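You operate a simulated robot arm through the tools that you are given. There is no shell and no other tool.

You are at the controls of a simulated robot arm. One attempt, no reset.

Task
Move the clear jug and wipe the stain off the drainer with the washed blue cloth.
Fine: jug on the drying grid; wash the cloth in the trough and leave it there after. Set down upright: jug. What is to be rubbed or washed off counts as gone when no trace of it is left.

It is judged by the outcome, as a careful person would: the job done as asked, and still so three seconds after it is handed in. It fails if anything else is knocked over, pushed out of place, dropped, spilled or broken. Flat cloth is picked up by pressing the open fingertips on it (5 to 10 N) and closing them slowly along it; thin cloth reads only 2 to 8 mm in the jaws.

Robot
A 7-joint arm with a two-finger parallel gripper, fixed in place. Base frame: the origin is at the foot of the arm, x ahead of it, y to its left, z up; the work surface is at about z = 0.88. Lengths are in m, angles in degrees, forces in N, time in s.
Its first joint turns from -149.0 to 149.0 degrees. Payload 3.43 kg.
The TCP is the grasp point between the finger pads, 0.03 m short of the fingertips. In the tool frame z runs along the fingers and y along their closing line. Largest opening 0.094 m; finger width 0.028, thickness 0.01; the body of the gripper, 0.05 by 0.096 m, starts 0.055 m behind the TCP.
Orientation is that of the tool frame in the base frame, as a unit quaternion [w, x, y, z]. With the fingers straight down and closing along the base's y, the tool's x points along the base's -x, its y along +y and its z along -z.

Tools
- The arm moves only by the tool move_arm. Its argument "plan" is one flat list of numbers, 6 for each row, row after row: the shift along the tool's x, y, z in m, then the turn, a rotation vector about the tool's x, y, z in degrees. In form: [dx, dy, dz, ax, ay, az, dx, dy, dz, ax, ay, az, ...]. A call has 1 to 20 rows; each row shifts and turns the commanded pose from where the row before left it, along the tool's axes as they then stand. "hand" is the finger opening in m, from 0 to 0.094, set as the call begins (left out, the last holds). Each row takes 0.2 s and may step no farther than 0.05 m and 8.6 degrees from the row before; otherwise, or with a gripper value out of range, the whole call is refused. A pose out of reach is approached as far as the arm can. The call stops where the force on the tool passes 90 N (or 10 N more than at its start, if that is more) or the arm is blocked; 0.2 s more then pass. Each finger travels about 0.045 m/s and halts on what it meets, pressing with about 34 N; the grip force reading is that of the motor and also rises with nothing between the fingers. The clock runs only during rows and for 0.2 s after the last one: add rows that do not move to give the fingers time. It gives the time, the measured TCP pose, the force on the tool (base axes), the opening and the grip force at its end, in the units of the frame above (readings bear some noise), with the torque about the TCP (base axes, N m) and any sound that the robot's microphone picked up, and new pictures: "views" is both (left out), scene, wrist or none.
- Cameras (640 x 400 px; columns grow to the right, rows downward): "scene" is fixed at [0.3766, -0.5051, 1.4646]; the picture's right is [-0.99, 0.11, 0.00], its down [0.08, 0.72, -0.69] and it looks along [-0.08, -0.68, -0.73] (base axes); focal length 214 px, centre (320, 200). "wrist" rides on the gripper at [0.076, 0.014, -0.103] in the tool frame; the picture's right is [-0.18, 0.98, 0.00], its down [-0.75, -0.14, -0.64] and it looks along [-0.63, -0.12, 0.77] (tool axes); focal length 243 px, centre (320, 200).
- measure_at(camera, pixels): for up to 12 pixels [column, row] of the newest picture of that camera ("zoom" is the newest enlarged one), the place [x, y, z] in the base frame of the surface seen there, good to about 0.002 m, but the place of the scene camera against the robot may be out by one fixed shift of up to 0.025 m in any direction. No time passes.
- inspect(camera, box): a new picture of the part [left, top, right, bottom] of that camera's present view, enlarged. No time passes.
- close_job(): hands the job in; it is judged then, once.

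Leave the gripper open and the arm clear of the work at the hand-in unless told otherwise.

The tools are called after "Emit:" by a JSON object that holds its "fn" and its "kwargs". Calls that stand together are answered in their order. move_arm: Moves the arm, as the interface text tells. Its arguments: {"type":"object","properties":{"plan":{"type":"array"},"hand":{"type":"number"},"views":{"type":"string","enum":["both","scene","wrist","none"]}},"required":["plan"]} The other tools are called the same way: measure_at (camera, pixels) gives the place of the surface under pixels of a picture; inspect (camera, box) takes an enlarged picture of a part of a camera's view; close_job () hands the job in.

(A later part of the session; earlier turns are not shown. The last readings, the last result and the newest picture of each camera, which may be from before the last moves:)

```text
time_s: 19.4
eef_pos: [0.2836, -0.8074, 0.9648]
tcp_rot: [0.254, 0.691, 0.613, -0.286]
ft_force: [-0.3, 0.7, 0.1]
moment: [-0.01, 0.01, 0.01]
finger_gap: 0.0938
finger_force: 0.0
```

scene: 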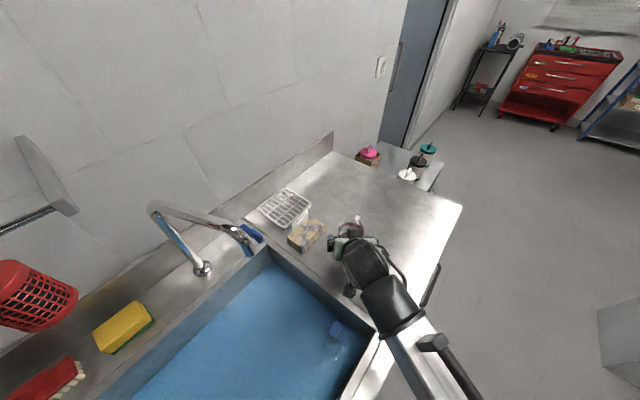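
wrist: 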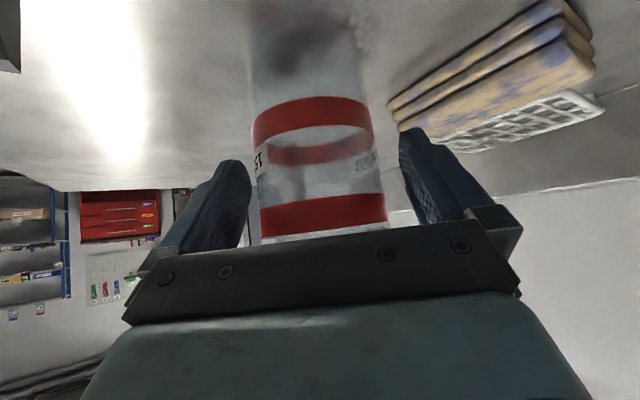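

The gripper is lower around the jug with no contact force. I'll close fully and give the fingers a second to press.

Emit:
{"fn": "move_arm", "kwargs": {"plan": [0, 0, 0, 0, 0, 0, 0, 0, 0, 0, 0, 0, 0, 0, 0, 0, 0, 0, 0, 0, 0, 0, 0, 0, 0, 0, 0, 0, 0, 0], "hand": 0.0}}

Emit:
{"fn": "move_arm", "kwargs": {"plan": [-0.0018, 0, -0.0018, 0, 0, 0, -0.0018, 0, -0.0018, 0, 0, 0, -0.0018, 0, -0.0018, 0, 0, 0]}}

```text
time_s: 20.6
eef_pos: [0.2824, -0.8076, 0.9645]
tcp_rot: [0.255, 0.69, 0.614, -0.286]
ft_force: [-0.2, -0.2, 0.6]
moment: [0.02, 0.06, 0.03]
finger_gap: 0.0684
finger_force: 34.2
```

scene: 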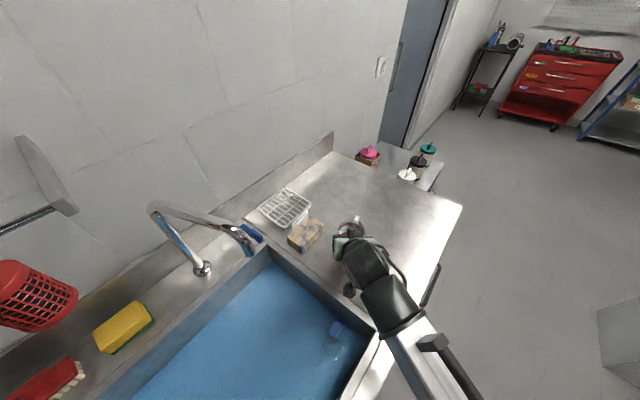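
wrist: 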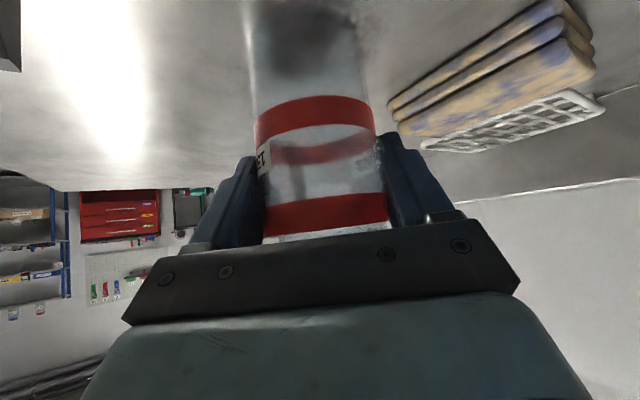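

```text
time_s: 21.4
eef_pos: [0.283, -0.8071, 0.9729]
tcp_rot: [0.254, 0.691, 0.613, -0.286]
ft_force: [-0.8, 0.5, 0.1]
moment: [0.02, 0.0, -0.02]
finger_gap: 0.0685
finger_force: 34.0
```

scene: 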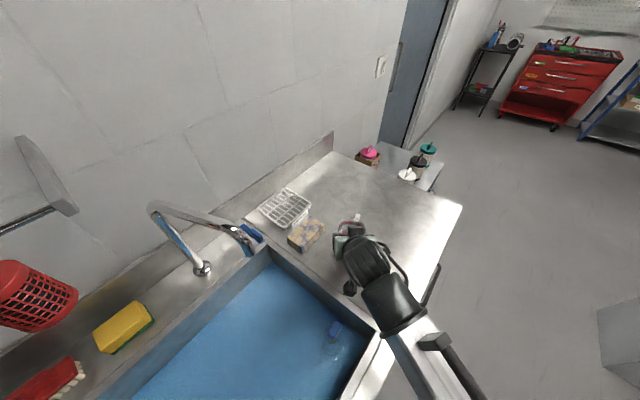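
wrist: 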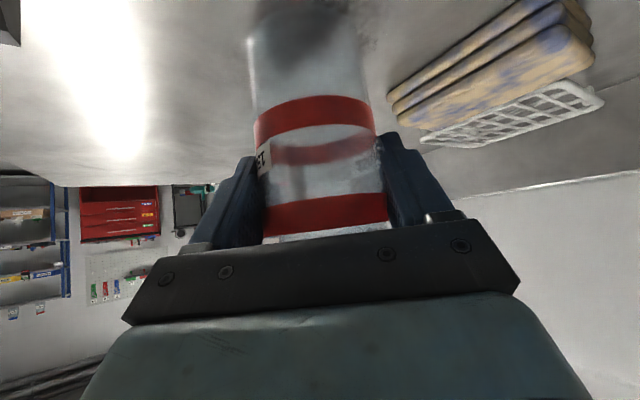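

This time the jug rises with the gripper: the bands keep their place in the wrist picture, and the gap holds at 0.0685. I'll lift a further 0.03 m slowly and check again.

Emit:
{"fn": "move_arm", "kwargs": {"plan": [-0.0035, 0, -0.0035, 0, 0, 0, -0.0045, 0, -0.0045, 0, 0, 0, -0.0053, 0, -0.0053, 0, 0, 0, -0.0045, 0, -0.0045, 0, 0, 0, -0.0035, 0, -0.0035, 0, 0, 0]}}

```text
time_s: 22.6
eef_pos: [0.2838, -0.8068, 1.0029]
tcp_rot: [0.253, 0.691, 0.613, -0.285]
ft_force: [-0.3, -0.7, -0.2]
moment: [-0.01, -0.04, 0.01]
finger_gap: 0.0684
finger_force: 34.6
```

scene: 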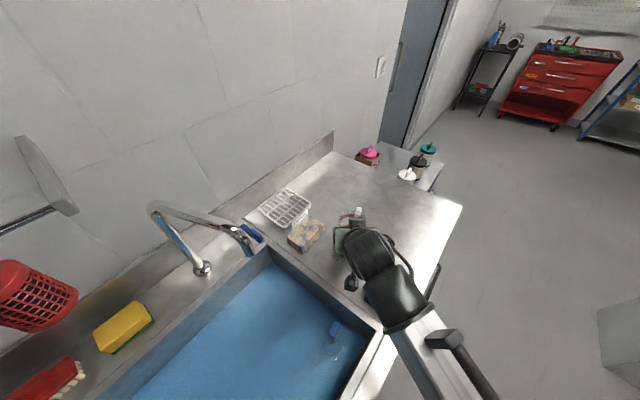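
wrist: 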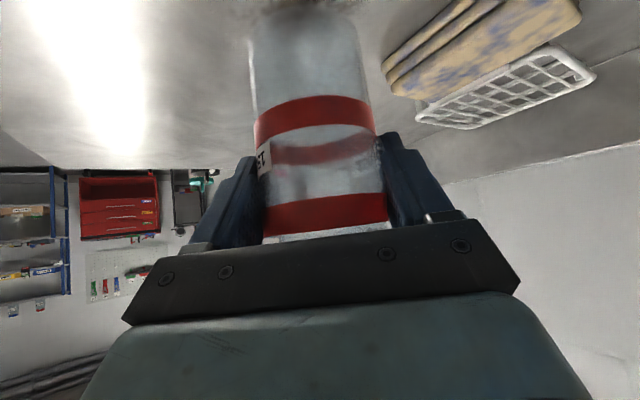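

No slip: the bands sit at the same image rows as before. I'll lift another 0.05 m so the jug's foot clears the cloth and grid well.

Emit:
{"fn": "move_arm", "kwargs": {"plan": [-0.0035, 0, -0.0035, 0, 0, 0, -0.0055, 0, -0.0055, 0, 0, 0, -0.0067, 0, -0.0067, 0, 0, 0, -0.0067, 0, -0.0067, 0, 0, 0, -0.0067, 0, -0.0067, 0, 0, 0, -0.0055, 0, -0.0055, 0, 0, 0, 0, 0, 0, 0, 0, 0]}}

```text
time_s: 24.2
eef_pos: [0.2823, -0.8065, 1.0522]
tcp_rot: [0.254, 0.691, 0.613, -0.286]
ft_force: [0.5, 0.1, 0.0]
moment: [0.01, 0.0, 0.0]
finger_gap: 0.0685
finger_force: 34.4
```

scene: 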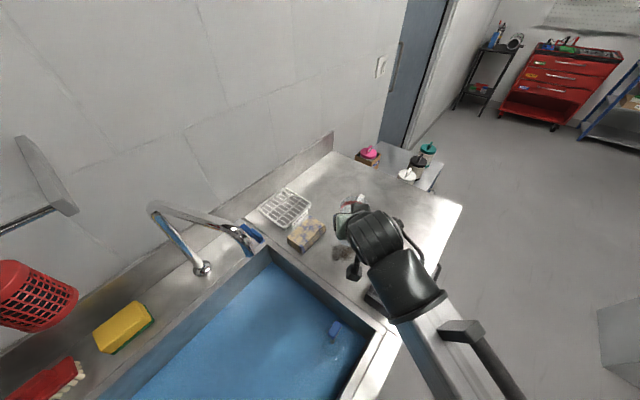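
wrist: 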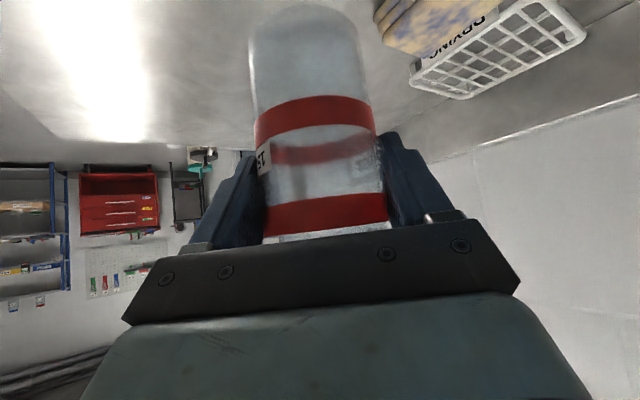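

The grip holds steady with the jug's foot at z ≈ 0.968. I'll yaw to heading -72°, then travel level to above the grid centre. The target is TCP (0.467, -1.001, 1.06), which puts the jug axis over (0.4695, -1.010).

Emit:
{"fn": "move_arm", "kwargs": {"plan": [0, 0, 0, -4.42, 0, -4.42, 0, 0, 0, -4.42, 0, -4.42, 0, 0, 0, -4.42, 0, -4.42, 0, 0, 0, -4.42, 0, -4.42, -0.00983, 0.0064, 0.0092, 0, 0, 0, -0.01966, 0.01279, 0.01839, 0, 0, 0, -0.01966, 0.01279, 0.01839, 0, 0, 0, -0.01966, 0.01279, 0.01839, 0, 0, 0, -0.01966, 0.01279, 0.01839, 0, 0, 0, -0.01966, 0.01279, 0.01839, 0, 0, 0, -0.01966, 0.01279, 0.01839, 0, 0, 0, -0.01966, 0.01279, 0.01839, 0, 0, 0, -0.01966, 0.01279, 0.01839, 0, 0, 0, -0.00983, 0.0064, 0.0092, 0, 0, 0, 0, 0, 0, 0, 0, 0]}}

```text
time_s: 27.4
eef_pos: [0.4678, -1.001, 1.0594]
tcp_rot: [0.31, 0.542, 0.748, -0.225]
ft_force: [-0.2, -0.5, -0.6]
moment: [0.0, 0.0, -0.02]
finger_gap: 0.0684
finger_force: 33.8
```

scene: 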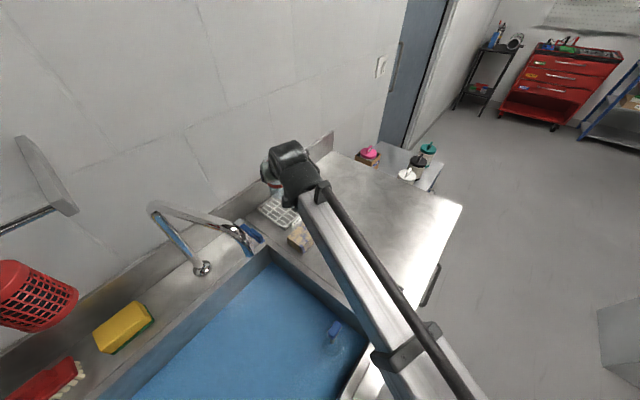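
wrist: 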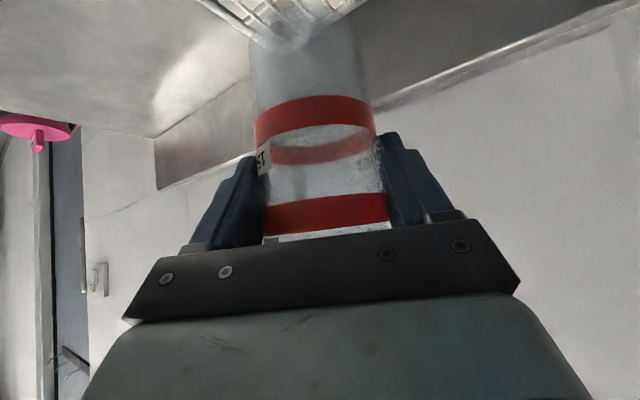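

The jug is over the grid, still gripped at the same place. I'll check jug and grid positions from both cameras before lowering.

Emit:
{"fn": "inspect", "kwargs": {"camera": "wrist", "box": [180, 0, 440, 160]}}

Emit:
{"fn": "inspect", "kwargs": {"camera": "scene", "box": [240, 130, 340, 250]}}

Emit:
{"fn": "measure_at", "kwargs": {"camera": "wrist", "pixels": [[265, 120], [310, 105], [360, 112], [280, 215], [330, 210], [380, 210], [290, 50], [270, 45], [225, 15], [350, 5], [300, 10], [245, 30]]}}

```text
2.46 times, centred on (310, 80) of wrist
```

zoom: 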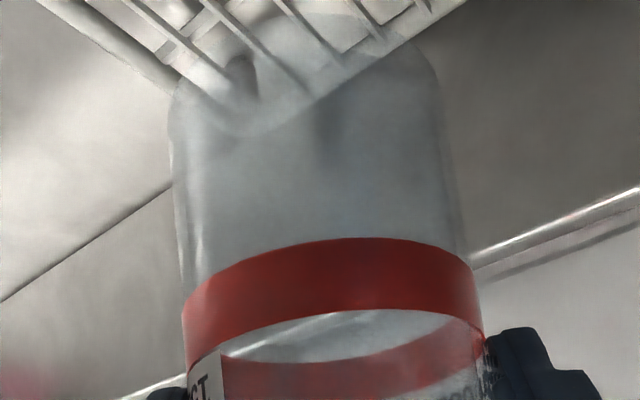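

```text
3.33 times, centred on (290, 190) of scene
```

zoom: 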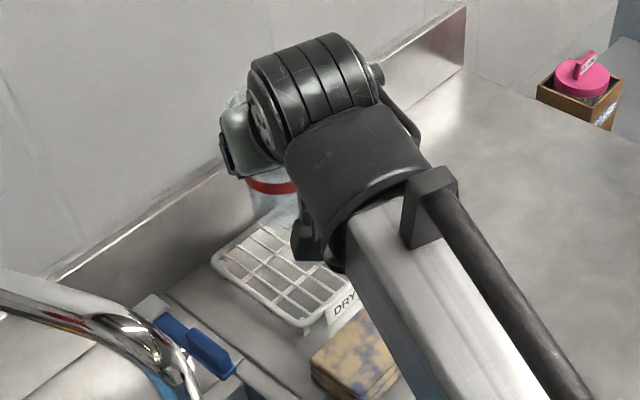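

```text
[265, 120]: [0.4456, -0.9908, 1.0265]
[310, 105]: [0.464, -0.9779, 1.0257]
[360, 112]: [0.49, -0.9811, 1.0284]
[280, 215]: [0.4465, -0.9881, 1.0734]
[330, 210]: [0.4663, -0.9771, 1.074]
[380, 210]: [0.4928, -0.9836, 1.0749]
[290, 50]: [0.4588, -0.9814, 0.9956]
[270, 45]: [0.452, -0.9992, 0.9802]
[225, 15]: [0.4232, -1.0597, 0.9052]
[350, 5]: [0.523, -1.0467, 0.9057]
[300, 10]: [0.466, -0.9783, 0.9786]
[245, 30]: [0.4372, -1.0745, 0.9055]
```

The jug axis is at about (0.4715, -1.0105), well inside the grid centred at (0.4695, -1.010). I'll lower straight down 0.06 m.

Emit:
{"fn": "move_arm", "kwargs": {"plan": [0.0053, 0, 0.0053, 0, 0, 0, 0.0106, 0, 0.0106, 0, 0, 0, 0.0106, 0, 0.0106, 0, 0, 0, 0.0106, 0, 0.0106, 0, 0, 0, 0.0053, 0, 0.0053, 0, 0, 0, 0, 0, 0, 0, 0, 0], "views": "wrist"}}

Emit:
{"fn": "measure_at", "kwargs": {"camera": "wrist", "pixels": [[265, 120], [310, 105], [360, 112], [280, 215], [330, 210], [290, 50], [310, 60]]}}

```text
time_s: 28.8
eef_pos: [0.4677, -1.002, 1.0]
tcp_rot: [0.31, 0.542, 0.748, -0.225]
ft_force: [0.2, -0.3, -0.8]
moment: [-0.01, -0.02, -0.02]
finger_gap: 0.0684
finger_force: 33.8
```

wrist: 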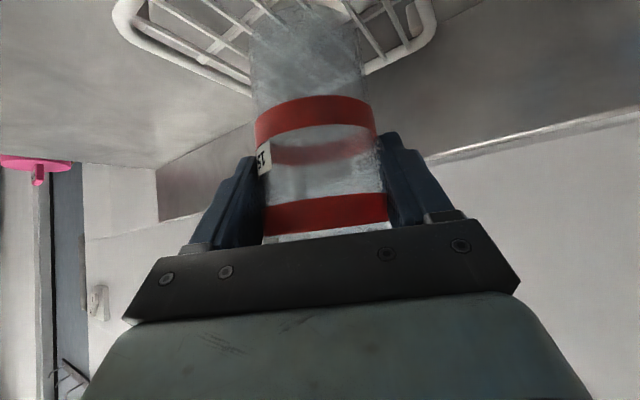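

```text
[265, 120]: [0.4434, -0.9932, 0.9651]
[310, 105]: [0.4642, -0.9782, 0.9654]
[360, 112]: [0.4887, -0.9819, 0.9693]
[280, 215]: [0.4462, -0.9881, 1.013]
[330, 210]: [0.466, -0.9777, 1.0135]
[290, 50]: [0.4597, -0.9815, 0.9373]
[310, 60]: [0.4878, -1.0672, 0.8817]
```

About 1 cm remains before touchdown. I'll lower in small 3 mm steps and watch the force.

Emit:
{"fn": "move_arm", "kwargs": {"plan": [0.0021, 0, 0.0021, 0, 0, 0, 0.0021, 0, 0.0021, 0, 0, 0, 0.0014, 0, 0.0014, 0, 0, 0, 0.0007, 0, 0.0007, 0, 0, 0], "views": "none"}}

Emit:
{"fn": "move_arm", "kwargs": {"plan": [0.0007, 0, 0.0007, 0, 0, 0, 0.0007, 0, 0.0007, 0, 0, 0], "views": "none"}}

```text
time_s: 29.8
eef_pos: [0.4673, -1.001, 0.9918]
tcp_rot: [0.31, 0.542, 0.748, -0.224]
ft_force: [0.0, 0.2, 1.4]
moment: [-0.02, 0.01, -0.03]
finger_gap: 0.0684
finger_force: 33.9
```

```text
time_s: 30.4
eef_pos: [0.4676, -1.0004, 0.9906]
tcp_rot: [0.311, 0.542, 0.748, -0.226]
ft_force: [2.4, -0.4, 15.3]
moment: [-0.02, 0.25, 0.0]
finger_gap: 0.0684
finger_force: 33.9
```

The force rose to 15 N, so the jug stands on the grid. I'll ease off by about 0.7 mm to relax the push, then open the fingers.

Emit:
{"fn": "move_arm", "kwargs": {"plan": [-0.0005, 0, -0.0005, 0, 0, 0, 0, 0, 0, 0, 0, 0], "views": "none"}}

Emit:
{"fn": "move_arm", "kwargs": {"plan": [0, 0, 0, 0, 0, 0, 0, 0, 0, 0, 0, 0, 0, 0, 0, 0, 0, 0, 0, 0, 0, 0, 0, 0], "hand": 0.094}}

```text
time_s: 31.0
eef_pos: [0.4673, -1.0009, 0.9916]
tcp_rot: [0.31, 0.542, 0.748, -0.225]
ft_force: [2.3, -3.2, 17.8]
moment: [-0.33, 0.17, 0.03]
finger_gap: 0.0684
finger_force: 34.2
```

```text
time_s: 32.0
eef_pos: [0.4675, -1.0013, 0.9895]
tcp_rot: [0.309, 0.543, 0.748, -0.224]
ft_force: [0.6, -1.5, -0.3]
moment: [-0.05, -0.02, 0.02]
finger_gap: 0.0941
finger_force: 0.0
```

scene: 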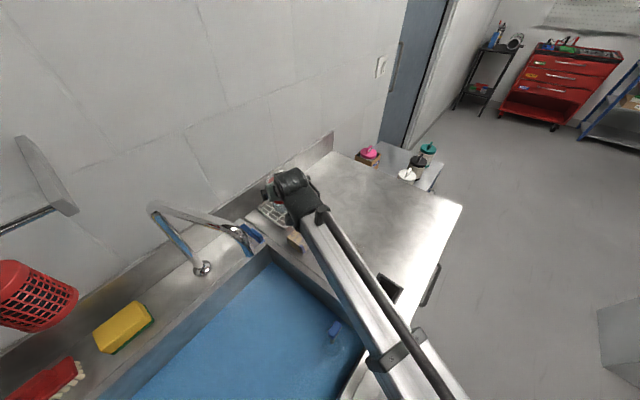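
wrist: 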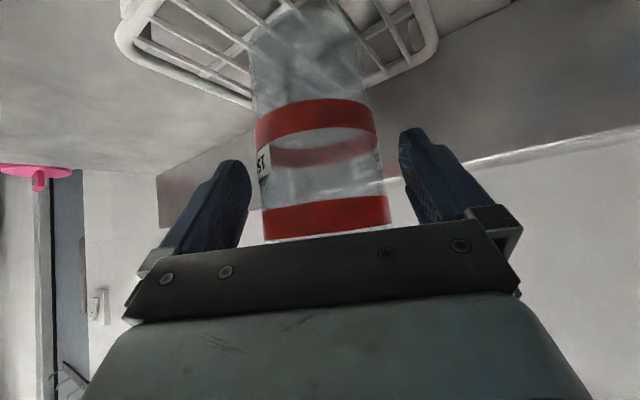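

The fingers are open and the jug stands on the grid on its own. I'll back straight out along the tool axis 0.15 m.

Emit:
{"fn": "move_arm", "kwargs": {"plan": [0, 0, -0.015, 0, 0, 0, 0, 0, -0.03, 0, 0, 0, 0, 0, -0.035, 0, 0, 0, 0, 0, -0.035, 0, 0, 0, 0, 0, -0.035, 0, 0, 0, 0, 0, 0, 0, 0, 0]}}

Emit:
{"fn": "inspect", "kwargs": {"camera": "wrist", "box": [200, 0, 440, 180]}}

```text
time_s: 33.4
eef_pos: [0.4349, -0.899, 1.0952]
tcp_rot: [0.309, 0.543, 0.748, -0.224]
ft_force: [0.0, -0.7, 0.4]
moment: [0.02, 0.01, -0.04]
finger_gap: 0.0942
finger_force: 0.0
```

scene: 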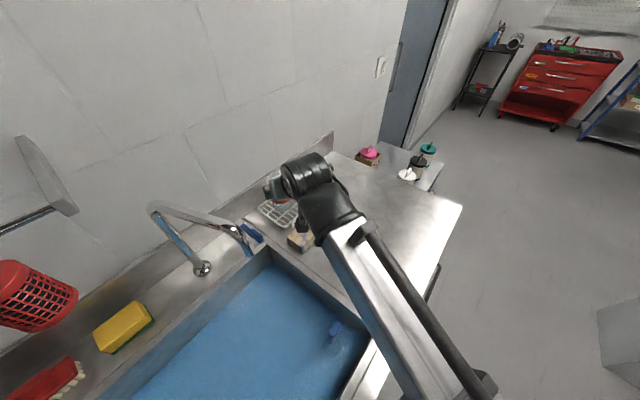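
wrist: 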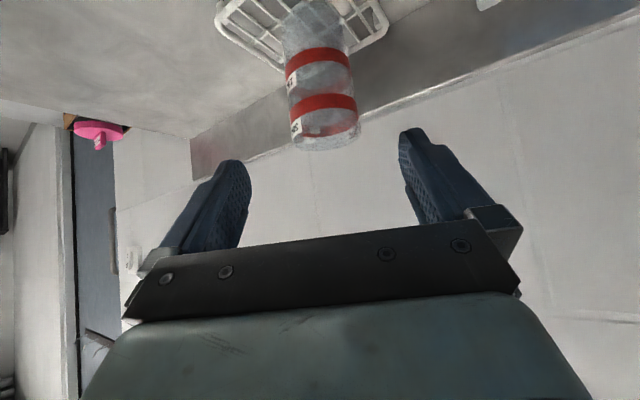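

```text
2.22 times, centred on (320, 90) of wrist
```

zoom: 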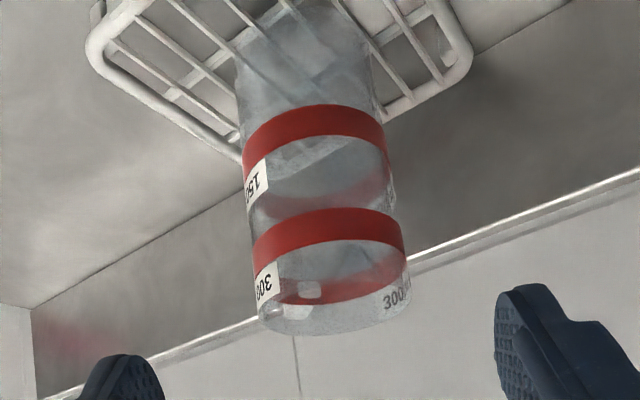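

The jug stands upright on the grid. Next is the cloth. I'll move inward to about (0.37, -0.80, 1.12), bring the tool upright, and start yawing back so the camera and fingers suit the cloth.

Emit:
{"fn": "move_arm", "kwargs": {"plan": [0.0199, -0.0104, -0.034, 0, 0, 0, 0.0199, -0.0104, -0.034, 0, 0, 0, 0.0199, -0.0104, -0.034, 0, 0, 0, 0, 0, 0, 0, 7.5, 0, 0, 0, 0, 0, 7.5, 0, 0, 0, 0, 0, 7.5, 0, 0, 0, 0, 0, 7.5, 0, 0, 0, 0, 0, 7.5, 0, 0, 0, 0, 0, 7.5, 0, 0, 0, 0, 0, 0, -8.3, 0, 0, 0, 0, 0, -8.3, 0, 0, 0, 0, 0, -8.3, 0, 0, 0, 0, 0, -8.3, 0, 0, 0, 0, 0, -8.3, 0, 0, 0, 0, 0, -8.3, 0, 0, 0, 0, 0, -8.3, 0, 0, 0, 0, 0, -8.3, 0, 0, 0, 0, 0, -5.6]}}

```text
time_s: 37.2
eef_pos: [0.369, -0.8018, 1.1264]
tcp_rot: [0.0, -0.002, 1.0, -0.001]
ft_force: [0.2, 0.2, -0.5]
moment: [-0.02, -0.01, 0.02]
finger_gap: 0.0939
finger_force: 0.0
```

scene: 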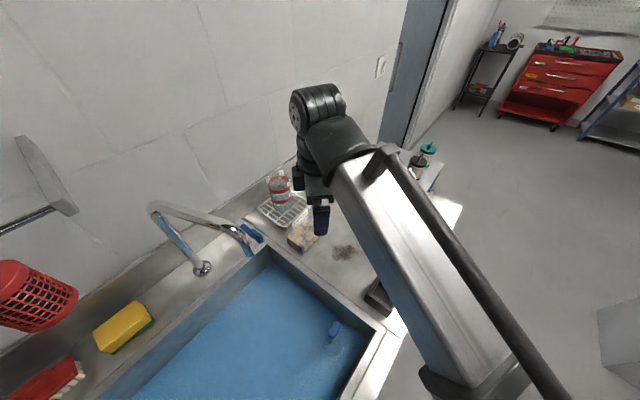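
wrist: 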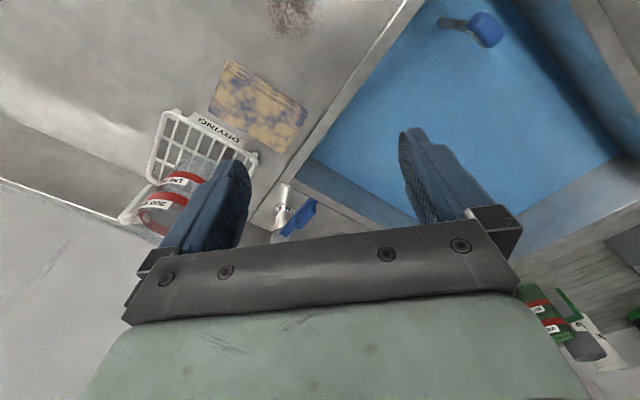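

The jug stands upright on the grid in the scene at (278,188). I can see the whole cloth in the wrist view at (258,105) and the stain at (292,12). I'll measure these.

Emit:
{"fn": "inspect", "kwargs": {"camera": "scene", "box": [230, 160, 380, 280]}}

Emit:
{"fn": "inspect", "kwargs": {"camera": "wrist", "box": [190, 0, 350, 160]}}

Emit:
{"fn": "measure_at", "kwargs": {"camera": "wrist", "pixels": [[228, 61], [306, 108], [289, 151], [211, 101], [258, 105], [232, 66], [300, 110], [286, 146], [214, 98], [268, 0], [315, 0], [292, 35]]}}

Emit:
{"fn": "measure_at", "kwargs": {"camera": "scene", "pixels": [[332, 250], [356, 250], [344, 243], [344, 262], [344, 252], [302, 228], [288, 240], [302, 255], [318, 235], [304, 240], [322, 223], [290, 245]]}}

```text
3.33 times, centred on (305, 220) of scene
```

zoom: 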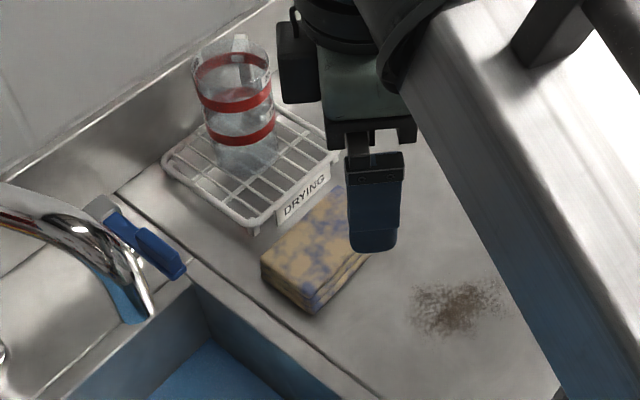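

```text
2.50 times, centred on (270, 80) of wrist
```

zoom: 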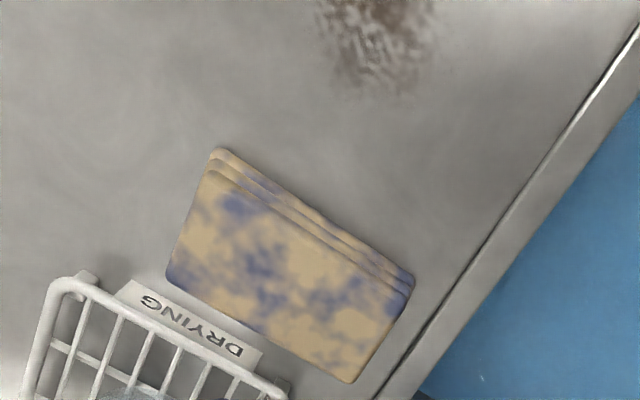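

```text
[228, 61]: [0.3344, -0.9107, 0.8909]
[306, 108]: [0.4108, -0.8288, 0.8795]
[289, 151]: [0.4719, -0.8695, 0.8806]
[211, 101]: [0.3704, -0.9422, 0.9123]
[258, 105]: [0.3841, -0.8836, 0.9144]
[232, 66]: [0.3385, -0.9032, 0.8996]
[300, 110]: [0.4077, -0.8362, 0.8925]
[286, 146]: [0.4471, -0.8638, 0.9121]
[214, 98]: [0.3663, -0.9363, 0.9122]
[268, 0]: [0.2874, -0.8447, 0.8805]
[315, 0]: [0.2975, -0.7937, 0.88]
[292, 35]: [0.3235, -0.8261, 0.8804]
```

```text
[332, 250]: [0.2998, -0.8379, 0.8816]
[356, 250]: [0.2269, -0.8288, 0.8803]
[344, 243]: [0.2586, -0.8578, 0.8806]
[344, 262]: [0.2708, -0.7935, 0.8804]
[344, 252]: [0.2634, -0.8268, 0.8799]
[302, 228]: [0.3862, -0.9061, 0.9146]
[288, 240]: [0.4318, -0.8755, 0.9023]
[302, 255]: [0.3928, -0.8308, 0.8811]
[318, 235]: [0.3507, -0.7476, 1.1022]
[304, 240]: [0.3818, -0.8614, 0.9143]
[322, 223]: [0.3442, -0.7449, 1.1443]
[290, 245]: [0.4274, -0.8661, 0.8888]
```

The jug is fine on the grid. The cloth is about 0.05 × 0.108 × 0.034 m, with its long axis along +45°. A finger must fit between it and the DRYING sign, so I'll measure that gap and the sign.

Emit:
{"fn": "measure_at", "kwargs": {"camera": "wrist", "pixels": [[218, 132], [205, 117], [240, 145], [202, 114], [220, 118], [240, 131], [260, 142], [208, 107], [168, 112], [250, 156], [222, 108], [270, 140]]}}

Emit:
{"fn": "inspect", "kwargs": {"camera": "wrist", "box": [190, 80, 290, 170]}}

Emit:
{"fn": "inspect", "kwargs": {"camera": "scene", "box": [270, 195, 340, 265]}}

```text
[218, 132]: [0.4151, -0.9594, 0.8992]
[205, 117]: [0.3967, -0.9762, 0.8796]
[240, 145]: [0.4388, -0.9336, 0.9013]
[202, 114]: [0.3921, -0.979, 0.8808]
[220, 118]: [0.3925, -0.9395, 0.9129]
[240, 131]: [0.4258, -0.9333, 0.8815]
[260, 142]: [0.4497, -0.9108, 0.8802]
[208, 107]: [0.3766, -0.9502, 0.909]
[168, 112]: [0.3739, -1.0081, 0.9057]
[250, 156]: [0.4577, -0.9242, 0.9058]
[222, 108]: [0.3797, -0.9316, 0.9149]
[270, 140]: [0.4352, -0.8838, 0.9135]
```

```text
4.44 times, centred on (240, 125) of wrist
```

zoom: 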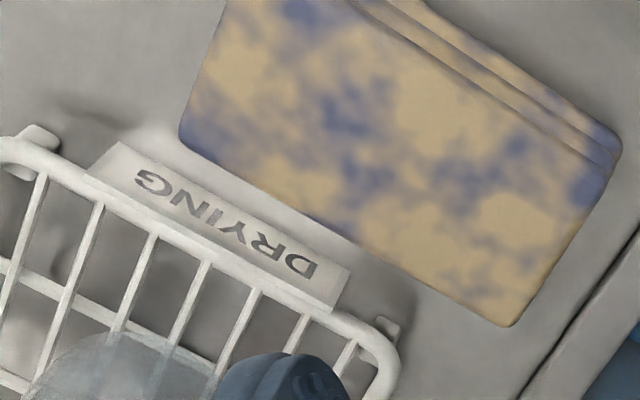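

```text
5.71 times, centred on (305, 230) of scene
```

zoom: 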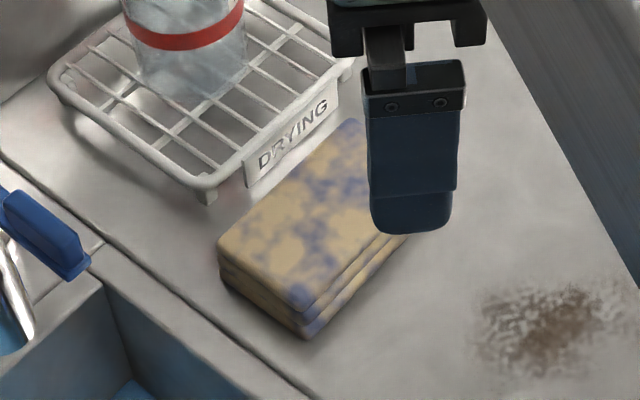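

The cloth spans about 0.06 m across its short axis, and the gap to the sign is about 0.03 m. An opening of 0.080 leaves about 1 cm on each side. I'll yaw -43.8° and hover over the cloth at (0.400, -0.887, 1.02).

Emit:
{"fn": "move_arm", "kwargs": {"plan": [0, 0, 0, 0, 0, -7.3, 0, 0, 0, 0, 0, -7.3, 0, 0, 0, 0, 0, -7.3, 0, 0, 0, 0, 0, -7.3, 0, 0, 0, 0, 0, -7.3, 0, 0, 0, 0, 0, -7.3, 0.0092, -0.0207, 0.0265, 0, 0, 0, 0.0092, -0.0207, 0.0265, 0, 0, 0, 0.0092, -0.0207, 0.0265, 0, 0, 0, 0.0092, -0.0207, 0.0265, 0, 0, 0, 0, 0, 0, 0, 0, 0], "hand": 0.08}}

```text
time_s: 39.6
eef_pos: [0.3992, -0.8865, 1.0183]
tcp_rot: [-0.001, -0.373, 0.928, 0.0]
ft_force: [-0.6, -0.1, -0.6]
moment: [-0.02, -0.01, 0.02]
finger_gap: 0.08
finger_force: 0.1
```

scene: 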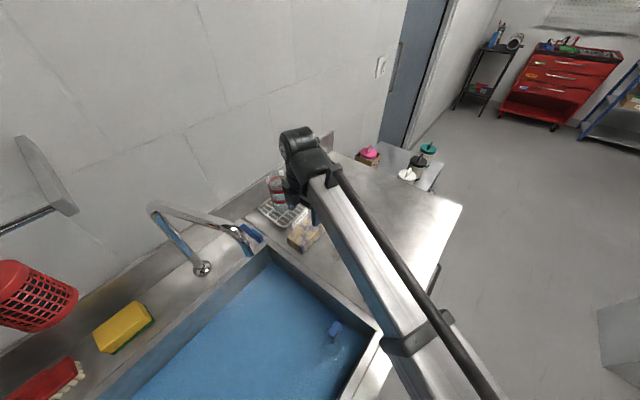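
wrist: 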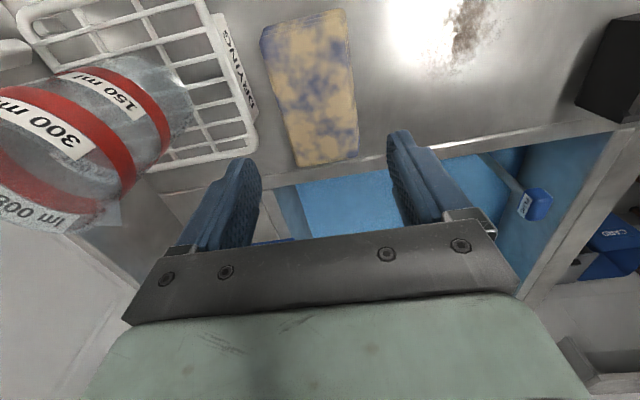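

The cloth lies between the fingers in the view, around (310,90). I'll measure its corners and the finger clearance to the sign here.

Emit:
{"fn": "measure_at", "kwargs": {"camera": "wrist", "pixels": [[263, 30], [344, 12], [357, 155], [298, 165], [265, 35], [340, 17], [353, 150], [302, 160], [310, 90], [240, 75], [248, 100], [228, 45]]}}

Emit:
{"fn": "inspect", "kwargs": {"camera": "wrist", "box": [180, 0, 440, 220]}}

```text
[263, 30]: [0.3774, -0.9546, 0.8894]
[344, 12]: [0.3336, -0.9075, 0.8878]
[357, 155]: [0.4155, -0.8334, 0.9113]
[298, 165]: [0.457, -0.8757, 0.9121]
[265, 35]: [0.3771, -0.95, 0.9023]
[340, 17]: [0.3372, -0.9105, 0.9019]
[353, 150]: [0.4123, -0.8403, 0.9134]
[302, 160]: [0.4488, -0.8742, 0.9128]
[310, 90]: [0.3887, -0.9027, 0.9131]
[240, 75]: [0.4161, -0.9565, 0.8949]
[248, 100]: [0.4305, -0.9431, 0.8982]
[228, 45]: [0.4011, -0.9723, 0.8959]
```

```text
1.82 times, centred on (310, 110) of wrist
```

zoom: 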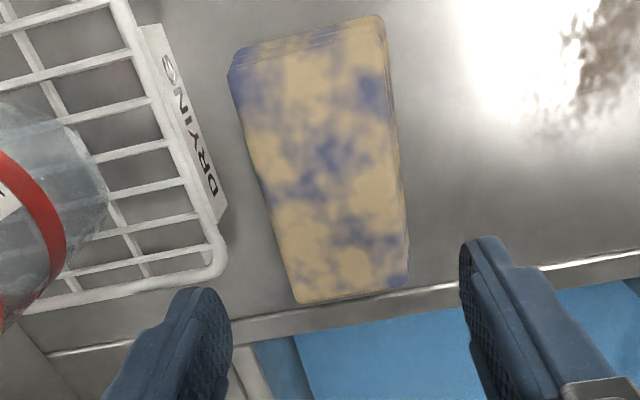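

The cloth centre is at about (0.396, -0.893), 0.061 × 0.111. I'll nudge 2.5 mm toward the grid to centre and descend so the fingertips end about 7 mm above the counter (TCP z 0.917), fingers on both sides of the cloth.

Emit:
{"fn": "move_arm", "kwargs": {"plan": [0, -0.0025, 0.02, 0, 0, 0, 0, 0, 0.025, 0, 0, 0, 0, 0, 0.02, 0, 0, 0, 0, 0, 0.015, 0, 0, 0, 0, 0, 0.012, 0, 0, 0, 0, 0, 0.009, 0, 0, 0, 0, 0, 0, 0, 0, 0], "hand": 0.08}}

```text
time_s: 41.2
eef_pos: [0.4008, -0.8901, 0.9179]
tcp_rot: [0.0, -0.375, 0.927, 0.0]
ft_force: [-0.1, 0.4, -0.7]
moment: [0.0, 0.02, -0.02]
finger_gap: 0.0802
finger_force: 0.0
```

scene: 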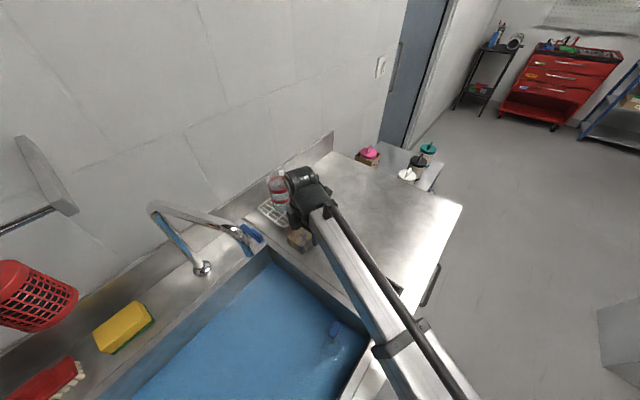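
wrist: 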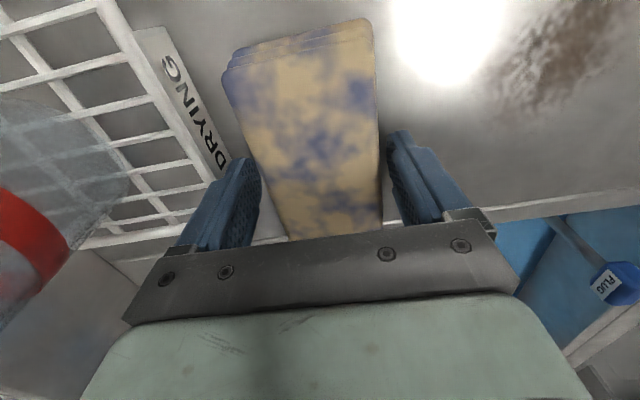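

The fingers sit on both sides of the cloth without touching anything. I'll close in a first step to 0.05 and read the gap.

Emit:
{"fn": "move_arm", "kwargs": {"plan": [0, 0, 0, 0, 0, 0, 0, 0, 0, 0, 0, 0, 0, 0, 0, 0, 0, 0, 0, 0, 0, 0, 0, 0], "hand": 0.05, "views": "wrist"}}

```text
time_s: 42.2
eef_pos: [0.4011, -0.8901, 0.92]
tcp_rot: [-0.001, -0.374, 0.927, 0.0]
ft_force: [-0.4, -0.9, 16.0]
moment: [-0.22, -0.12, 0.09]
finger_gap: 0.0669
finger_force: 34.1
```

wrist: 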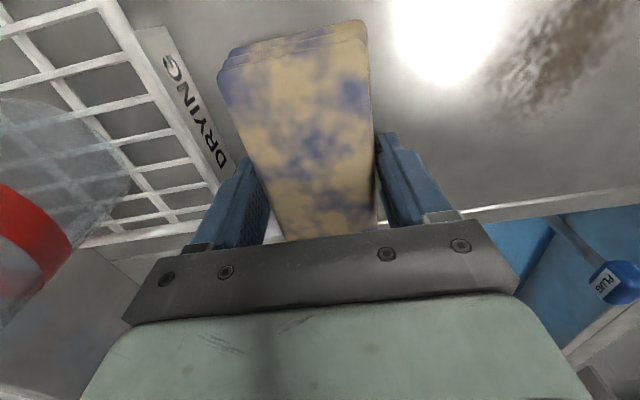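

The fingers have closed on the cloth at 0.067 with full grip force, and there's a small upward push of 16 N. I'll lift 1 cm slowly and check that the cloth comes along.

Emit:
{"fn": "move_arm", "kwargs": {"plan": [0, 0, -0.003, 0, 0, 0, 0, 0, -0.004, 0, 0, 0, 0, 0, -0.004, 0, 0, 0]}}

Emit:
{"fn": "measure_at", "kwargs": {"camera": "wrist", "pixels": [[290, 90], [310, 150], [320, 200], [260, 60], [350, 40], [345, 200], [230, 110]]}}

```text
time_s: 43.0
eef_pos: [0.4016, -0.8879, 0.9285]
tcp_rot: [-0.001, -0.374, 0.928, 0.001]
ft_force: [0.0, 0.0, 0.0]
moment: [-0.04, 0.07, 0.01]
finger_gap: 0.0669
finger_force: 33.9
```

scene: 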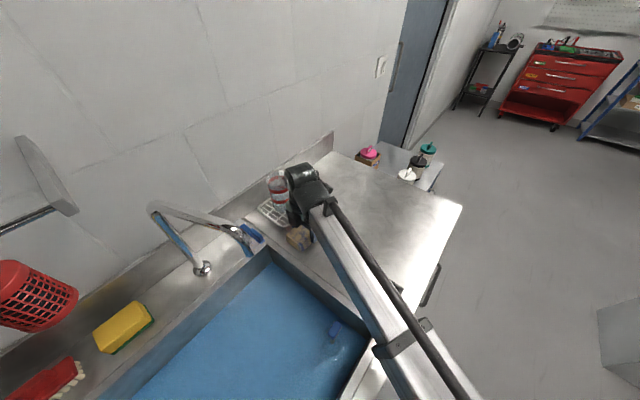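
wrist: 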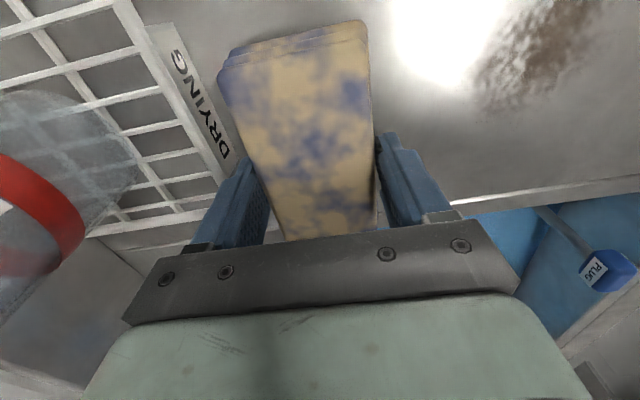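

```text
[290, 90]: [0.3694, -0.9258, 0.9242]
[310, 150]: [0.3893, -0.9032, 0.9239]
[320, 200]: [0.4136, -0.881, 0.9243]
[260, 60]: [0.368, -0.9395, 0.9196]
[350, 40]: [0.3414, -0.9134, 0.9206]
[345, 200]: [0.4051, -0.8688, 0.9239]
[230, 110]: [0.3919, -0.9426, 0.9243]
```

The cloth came up with the gripper, its top now at 0.924. I'll lift to z ≈ 1.02 and carry it around the -x side of the spout, over the trough to about (0.46, -0.545), keeping at least 0.17 m from the spout and above the plug head.

Emit:
{"fn": "move_arm", "kwargs": {"plan": [0, 0, -0.03, 0, 0, 0, 0, 0, -0.03, 0, 0, 0, 0, 0, -0.03, 0, 0, 0, -0.0088, 0.0298, 0, 0, 0, 0, -0.0088, 0.0298, 0, 0, 0, 0, -0.0088, 0.0298, 0, 0, 0, 0, -0.0088, 0.0298, 0, 0, 0, 0, -0.0088, 0.0298, 0, 0, 0, 0, 0, 0, 0, 0, 0, 0]}}

```text
time_s: 45.0
eef_pos: [0.3317, -0.7503, 1.0214]
tcp_rot: [-0.001, -0.374, 0.927, 0.0]
ft_force: [0.7, 0.4, -0.5]
moment: [0.01, -0.02, -0.03]
finger_gap: 0.0669
finger_force: 34.0
```

scene: 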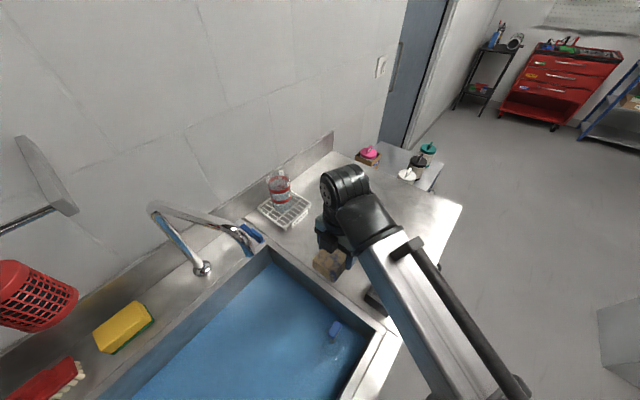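
wrist: 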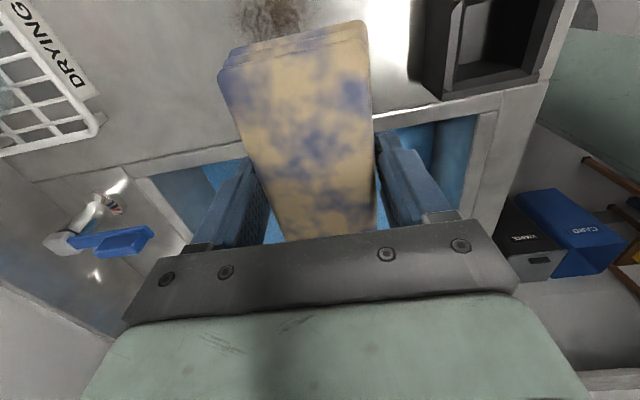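

The cloth is held firmly. I'll continue over the trough in two legs: to (0.36, -0.60), then (0.46, -0.545).

Emit:
{"fn": "move_arm", "kwargs": {"plan": [-0.0251, 0.0175, 0, 0, 0, 0, -0.0251, 0.0175, 0, 0, 0, 0, -0.0251, 0.0175, 0, 0, 0, 0, -0.0251, 0.0175, 0, 0, 0, 0, -0.0251, 0.0175, 0, 0, 0, 0, -0.0276, -0.0074, 0, 0, 0, 0, -0.0276, -0.0074, 0, 0, 0, 0, -0.0276, -0.0074, 0, 0, 0, 0, -0.0276, -0.0074, 0, 0, 0, 0, 0, 0, 0, 0, 0, 0]}}

```text
time_s: 47.2
eef_pos: [0.4595, -0.5449, 1.0206]
tcp_rot: [0.0, -0.374, 0.928, 0.0]
ft_force: [-1.1, -0.1, -1.4]
moment: [0.0, -0.02, 0.0]
finger_gap: 0.0667
finger_force: 33.9
```

scene: 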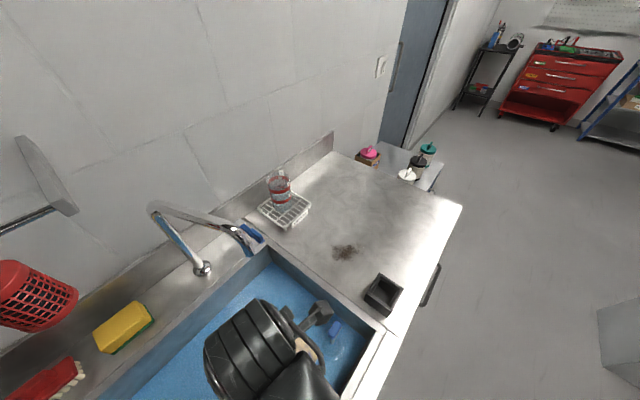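
wrist: 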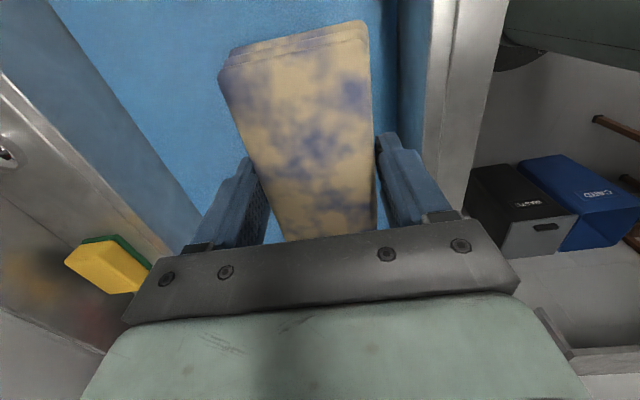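

I'm over the trough. In the wrist view the right-hand wall looks close to the right finger, so I'll measure the wall and water around here before dipping.

Emit:
{"fn": "measure_at", "kwargs": {"camera": "wrist", "pixels": [[400, 60], [385, 60], [378, 30], [440, 60], [430, 20], [200, 60], [130, 40], [180, 150], [60, 90], [395, 120], [150, 100], [410, 100]]}}

Emit:
{"fn": "inspect", "kwargs": {"camera": "scene", "box": [200, 280, 400, 400]}}

Emit:
{"fn": "inspect", "kwargs": {"camera": "wrist", "box": [40, 0, 480, 240]}}

```text
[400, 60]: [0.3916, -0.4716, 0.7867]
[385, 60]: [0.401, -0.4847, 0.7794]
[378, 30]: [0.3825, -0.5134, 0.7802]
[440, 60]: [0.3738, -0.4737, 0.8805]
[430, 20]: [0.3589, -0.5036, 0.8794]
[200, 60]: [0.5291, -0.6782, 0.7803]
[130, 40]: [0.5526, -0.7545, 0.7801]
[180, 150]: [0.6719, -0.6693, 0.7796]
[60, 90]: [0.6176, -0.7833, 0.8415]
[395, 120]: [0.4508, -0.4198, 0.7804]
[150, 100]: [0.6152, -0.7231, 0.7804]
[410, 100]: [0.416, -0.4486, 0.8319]
```

```text
3.20 times, centred on (300, 340) of scene
```

zoom: 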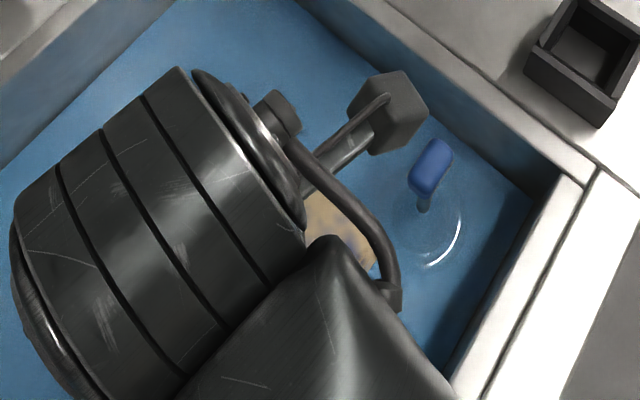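

```text
1.45 times, centred on (260, 120) of wrist
```

zoom: 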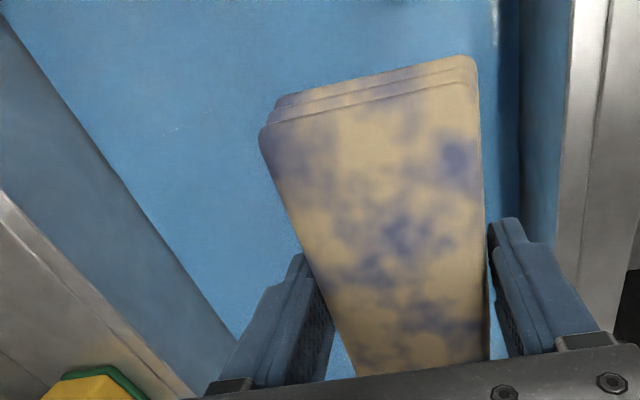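

The right wall is at least 0.05 m clear of the gripper, and the left wall is far away. I'll shift 2 cm toward the middle and lower to z ≈ 0.83, just above the water, then slowly dip while watching the force.

Emit:
{"fn": "move_arm", "kwargs": {"plan": [0, -0.02, 0.03, 0, 0, 0, 0, 0, 0.04, 0, 0, 0, 0, 0, 0.04, 0, 0, 0, 0, 0, 0.04, 0, 0, 0, 0, 0, 0.03, 0, 0, 0, 0, 0, 0.01, 0, 0, 0, 0, 0, 0, 0, 0, 0]}}

```text
time_s: 48.8
eef_pos: [0.4746, -0.5599, 0.8297]
tcp_rot: [0.0, -0.374, 0.928, 0.0]
ft_force: [0.3, 0.2, -1.2]
moment: [-0.02, 0.03, -0.01]
finger_gap: 0.0665
finger_force: 33.9
```

scene: 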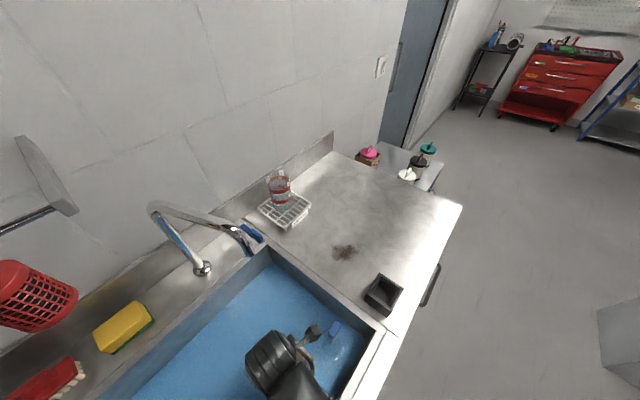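
wrist: 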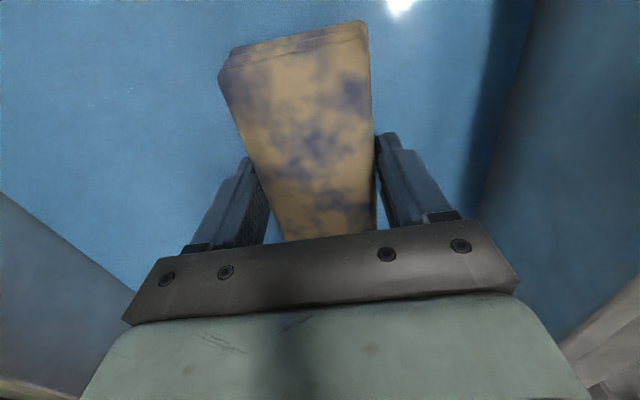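

The camera box hangs rather near the plug head: (312,332) against (335,328) in the scene. I'll shift 6 cm away from the plug along the trough before dipping.

Emit:
{"fn": "move_arm", "kwargs": {"plan": [-0.02, 0, 0, 0, 0, 0, -0.025, 0, 0, 0, 0, 0, -0.015, 0, 0, 0, 0, 0, 0, 0, 0.012, 0, 0, 0, 0, 0, 0.012, 0, 0, 0, 0, 0, 0.01, 0, 0, 0, 0, 0, 0, 0, 0, 0]}}

```text
time_s: 50.4
eef_pos: [0.5169, -0.5187, 0.7964]
tcp_rot: [-0.001, -0.374, 0.928, 0.0]
ft_force: [-0.2, 0.6, -0.5]
moment: [0.0, -0.06, -0.02]
finger_gap: 0.067
finger_force: 33.4
```

scene: 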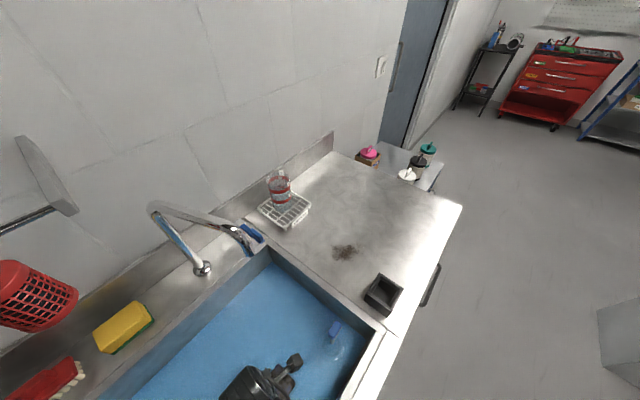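
wrist: 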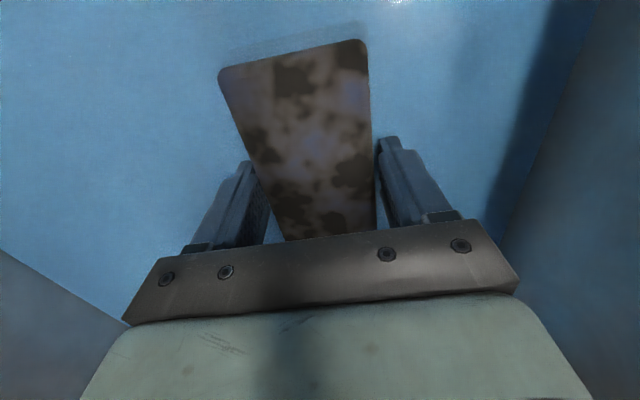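

The cloth has become wet and darker, and its lower part is under water. I'll go deeper in small steps to submerge it fully, watching for the trough floor.

Emit:
{"fn": "move_arm", "kwargs": {"plan": [0, 0, 0.008, 0, 0, 0, 0, 0, 0.008, 0, 0, 0, 0, 0, 0.006, 0, 0, 0, 0, 0, 0, 0, 0, 0]}}

```text
time_s: 51.4
eef_pos: [0.5167, -0.518, 0.7739]
tcp_rot: [0.0, -0.374, 0.928, 0.0]
ft_force: [-0.4, 0.7, -0.6]
moment: [0.01, 0.02, 0.01]
finger_gap: 0.0668
finger_force: 34.7
```

scene: 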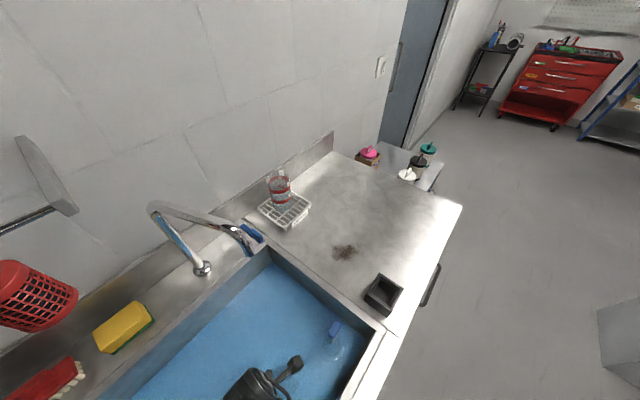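
wrist: 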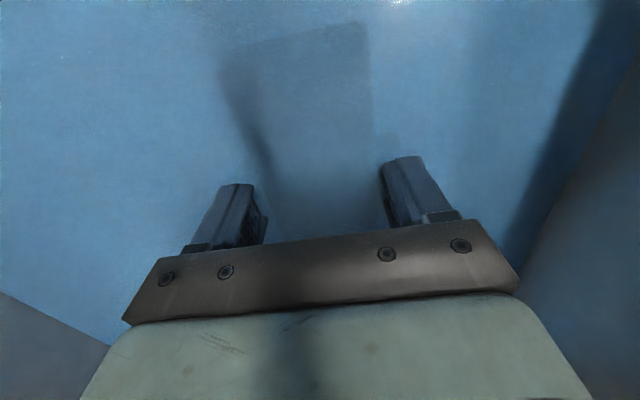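

The cloth is fully submerged. I'll swish it back and forth in the water, several strokes along both axes, keeping well away from walls and plug.

Emit:
{"fn": "move_arm", "kwargs": {"plan": [0, -0.03, 0, 0, 0, 0, 0, -0.03, 0, 0, 0, 0, 0, 0.03, 0, 0, 0, 0, 0, 0.03, 0, 0, 0, 0, 0, -0.03, 0, 0, 0, 0, 0, -0.03, 0, 0, 0, 0, 0, 0.03, 0, 0, 0, 0, 0, 0.03, 0, 0, 0, 0, -0.03, 0, 0, 0, 0, 0, -0.03, 0, 0, 0, 0, 0, 0.03, 0, 0, 0, 0, 0, 0.03, 0, 0, 0, 0, 0, -0.03, 0, 0, 0, 0, 0, -0.03, 0, 0, 0, 0, 0, 0.03, 0, 0, 0, 0, 0, 0.03, 0, 0, 0, 0, 0, 0, -0.03, 0, 0, 0, 0, 0, -0.03, 0, 0, 0, 0, 0, 0.03, 0, 0, 0, 0, 0, 0.03, 0, 0, 0, 0]}}

```text
time_s: 55.6
eef_pos: [0.5172, -0.5181, 0.7729]
tcp_rot: [0.0, -0.374, 0.927, 0.0]
ft_force: [0.4, -0.8, 0.1]
moment: [0.02, -0.01, -0.01]
finger_gap: 0.0666
finger_force: 33.8
```

scene: 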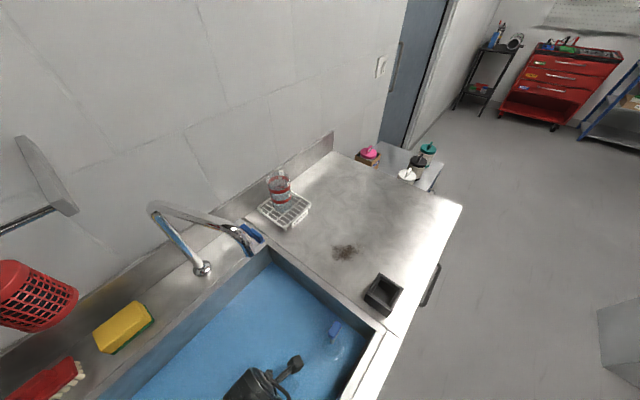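
wrist: 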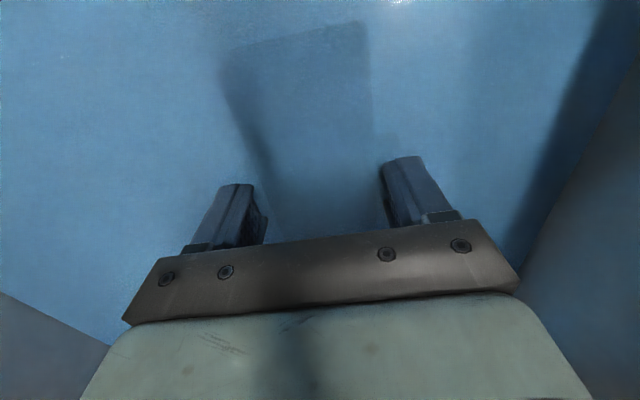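

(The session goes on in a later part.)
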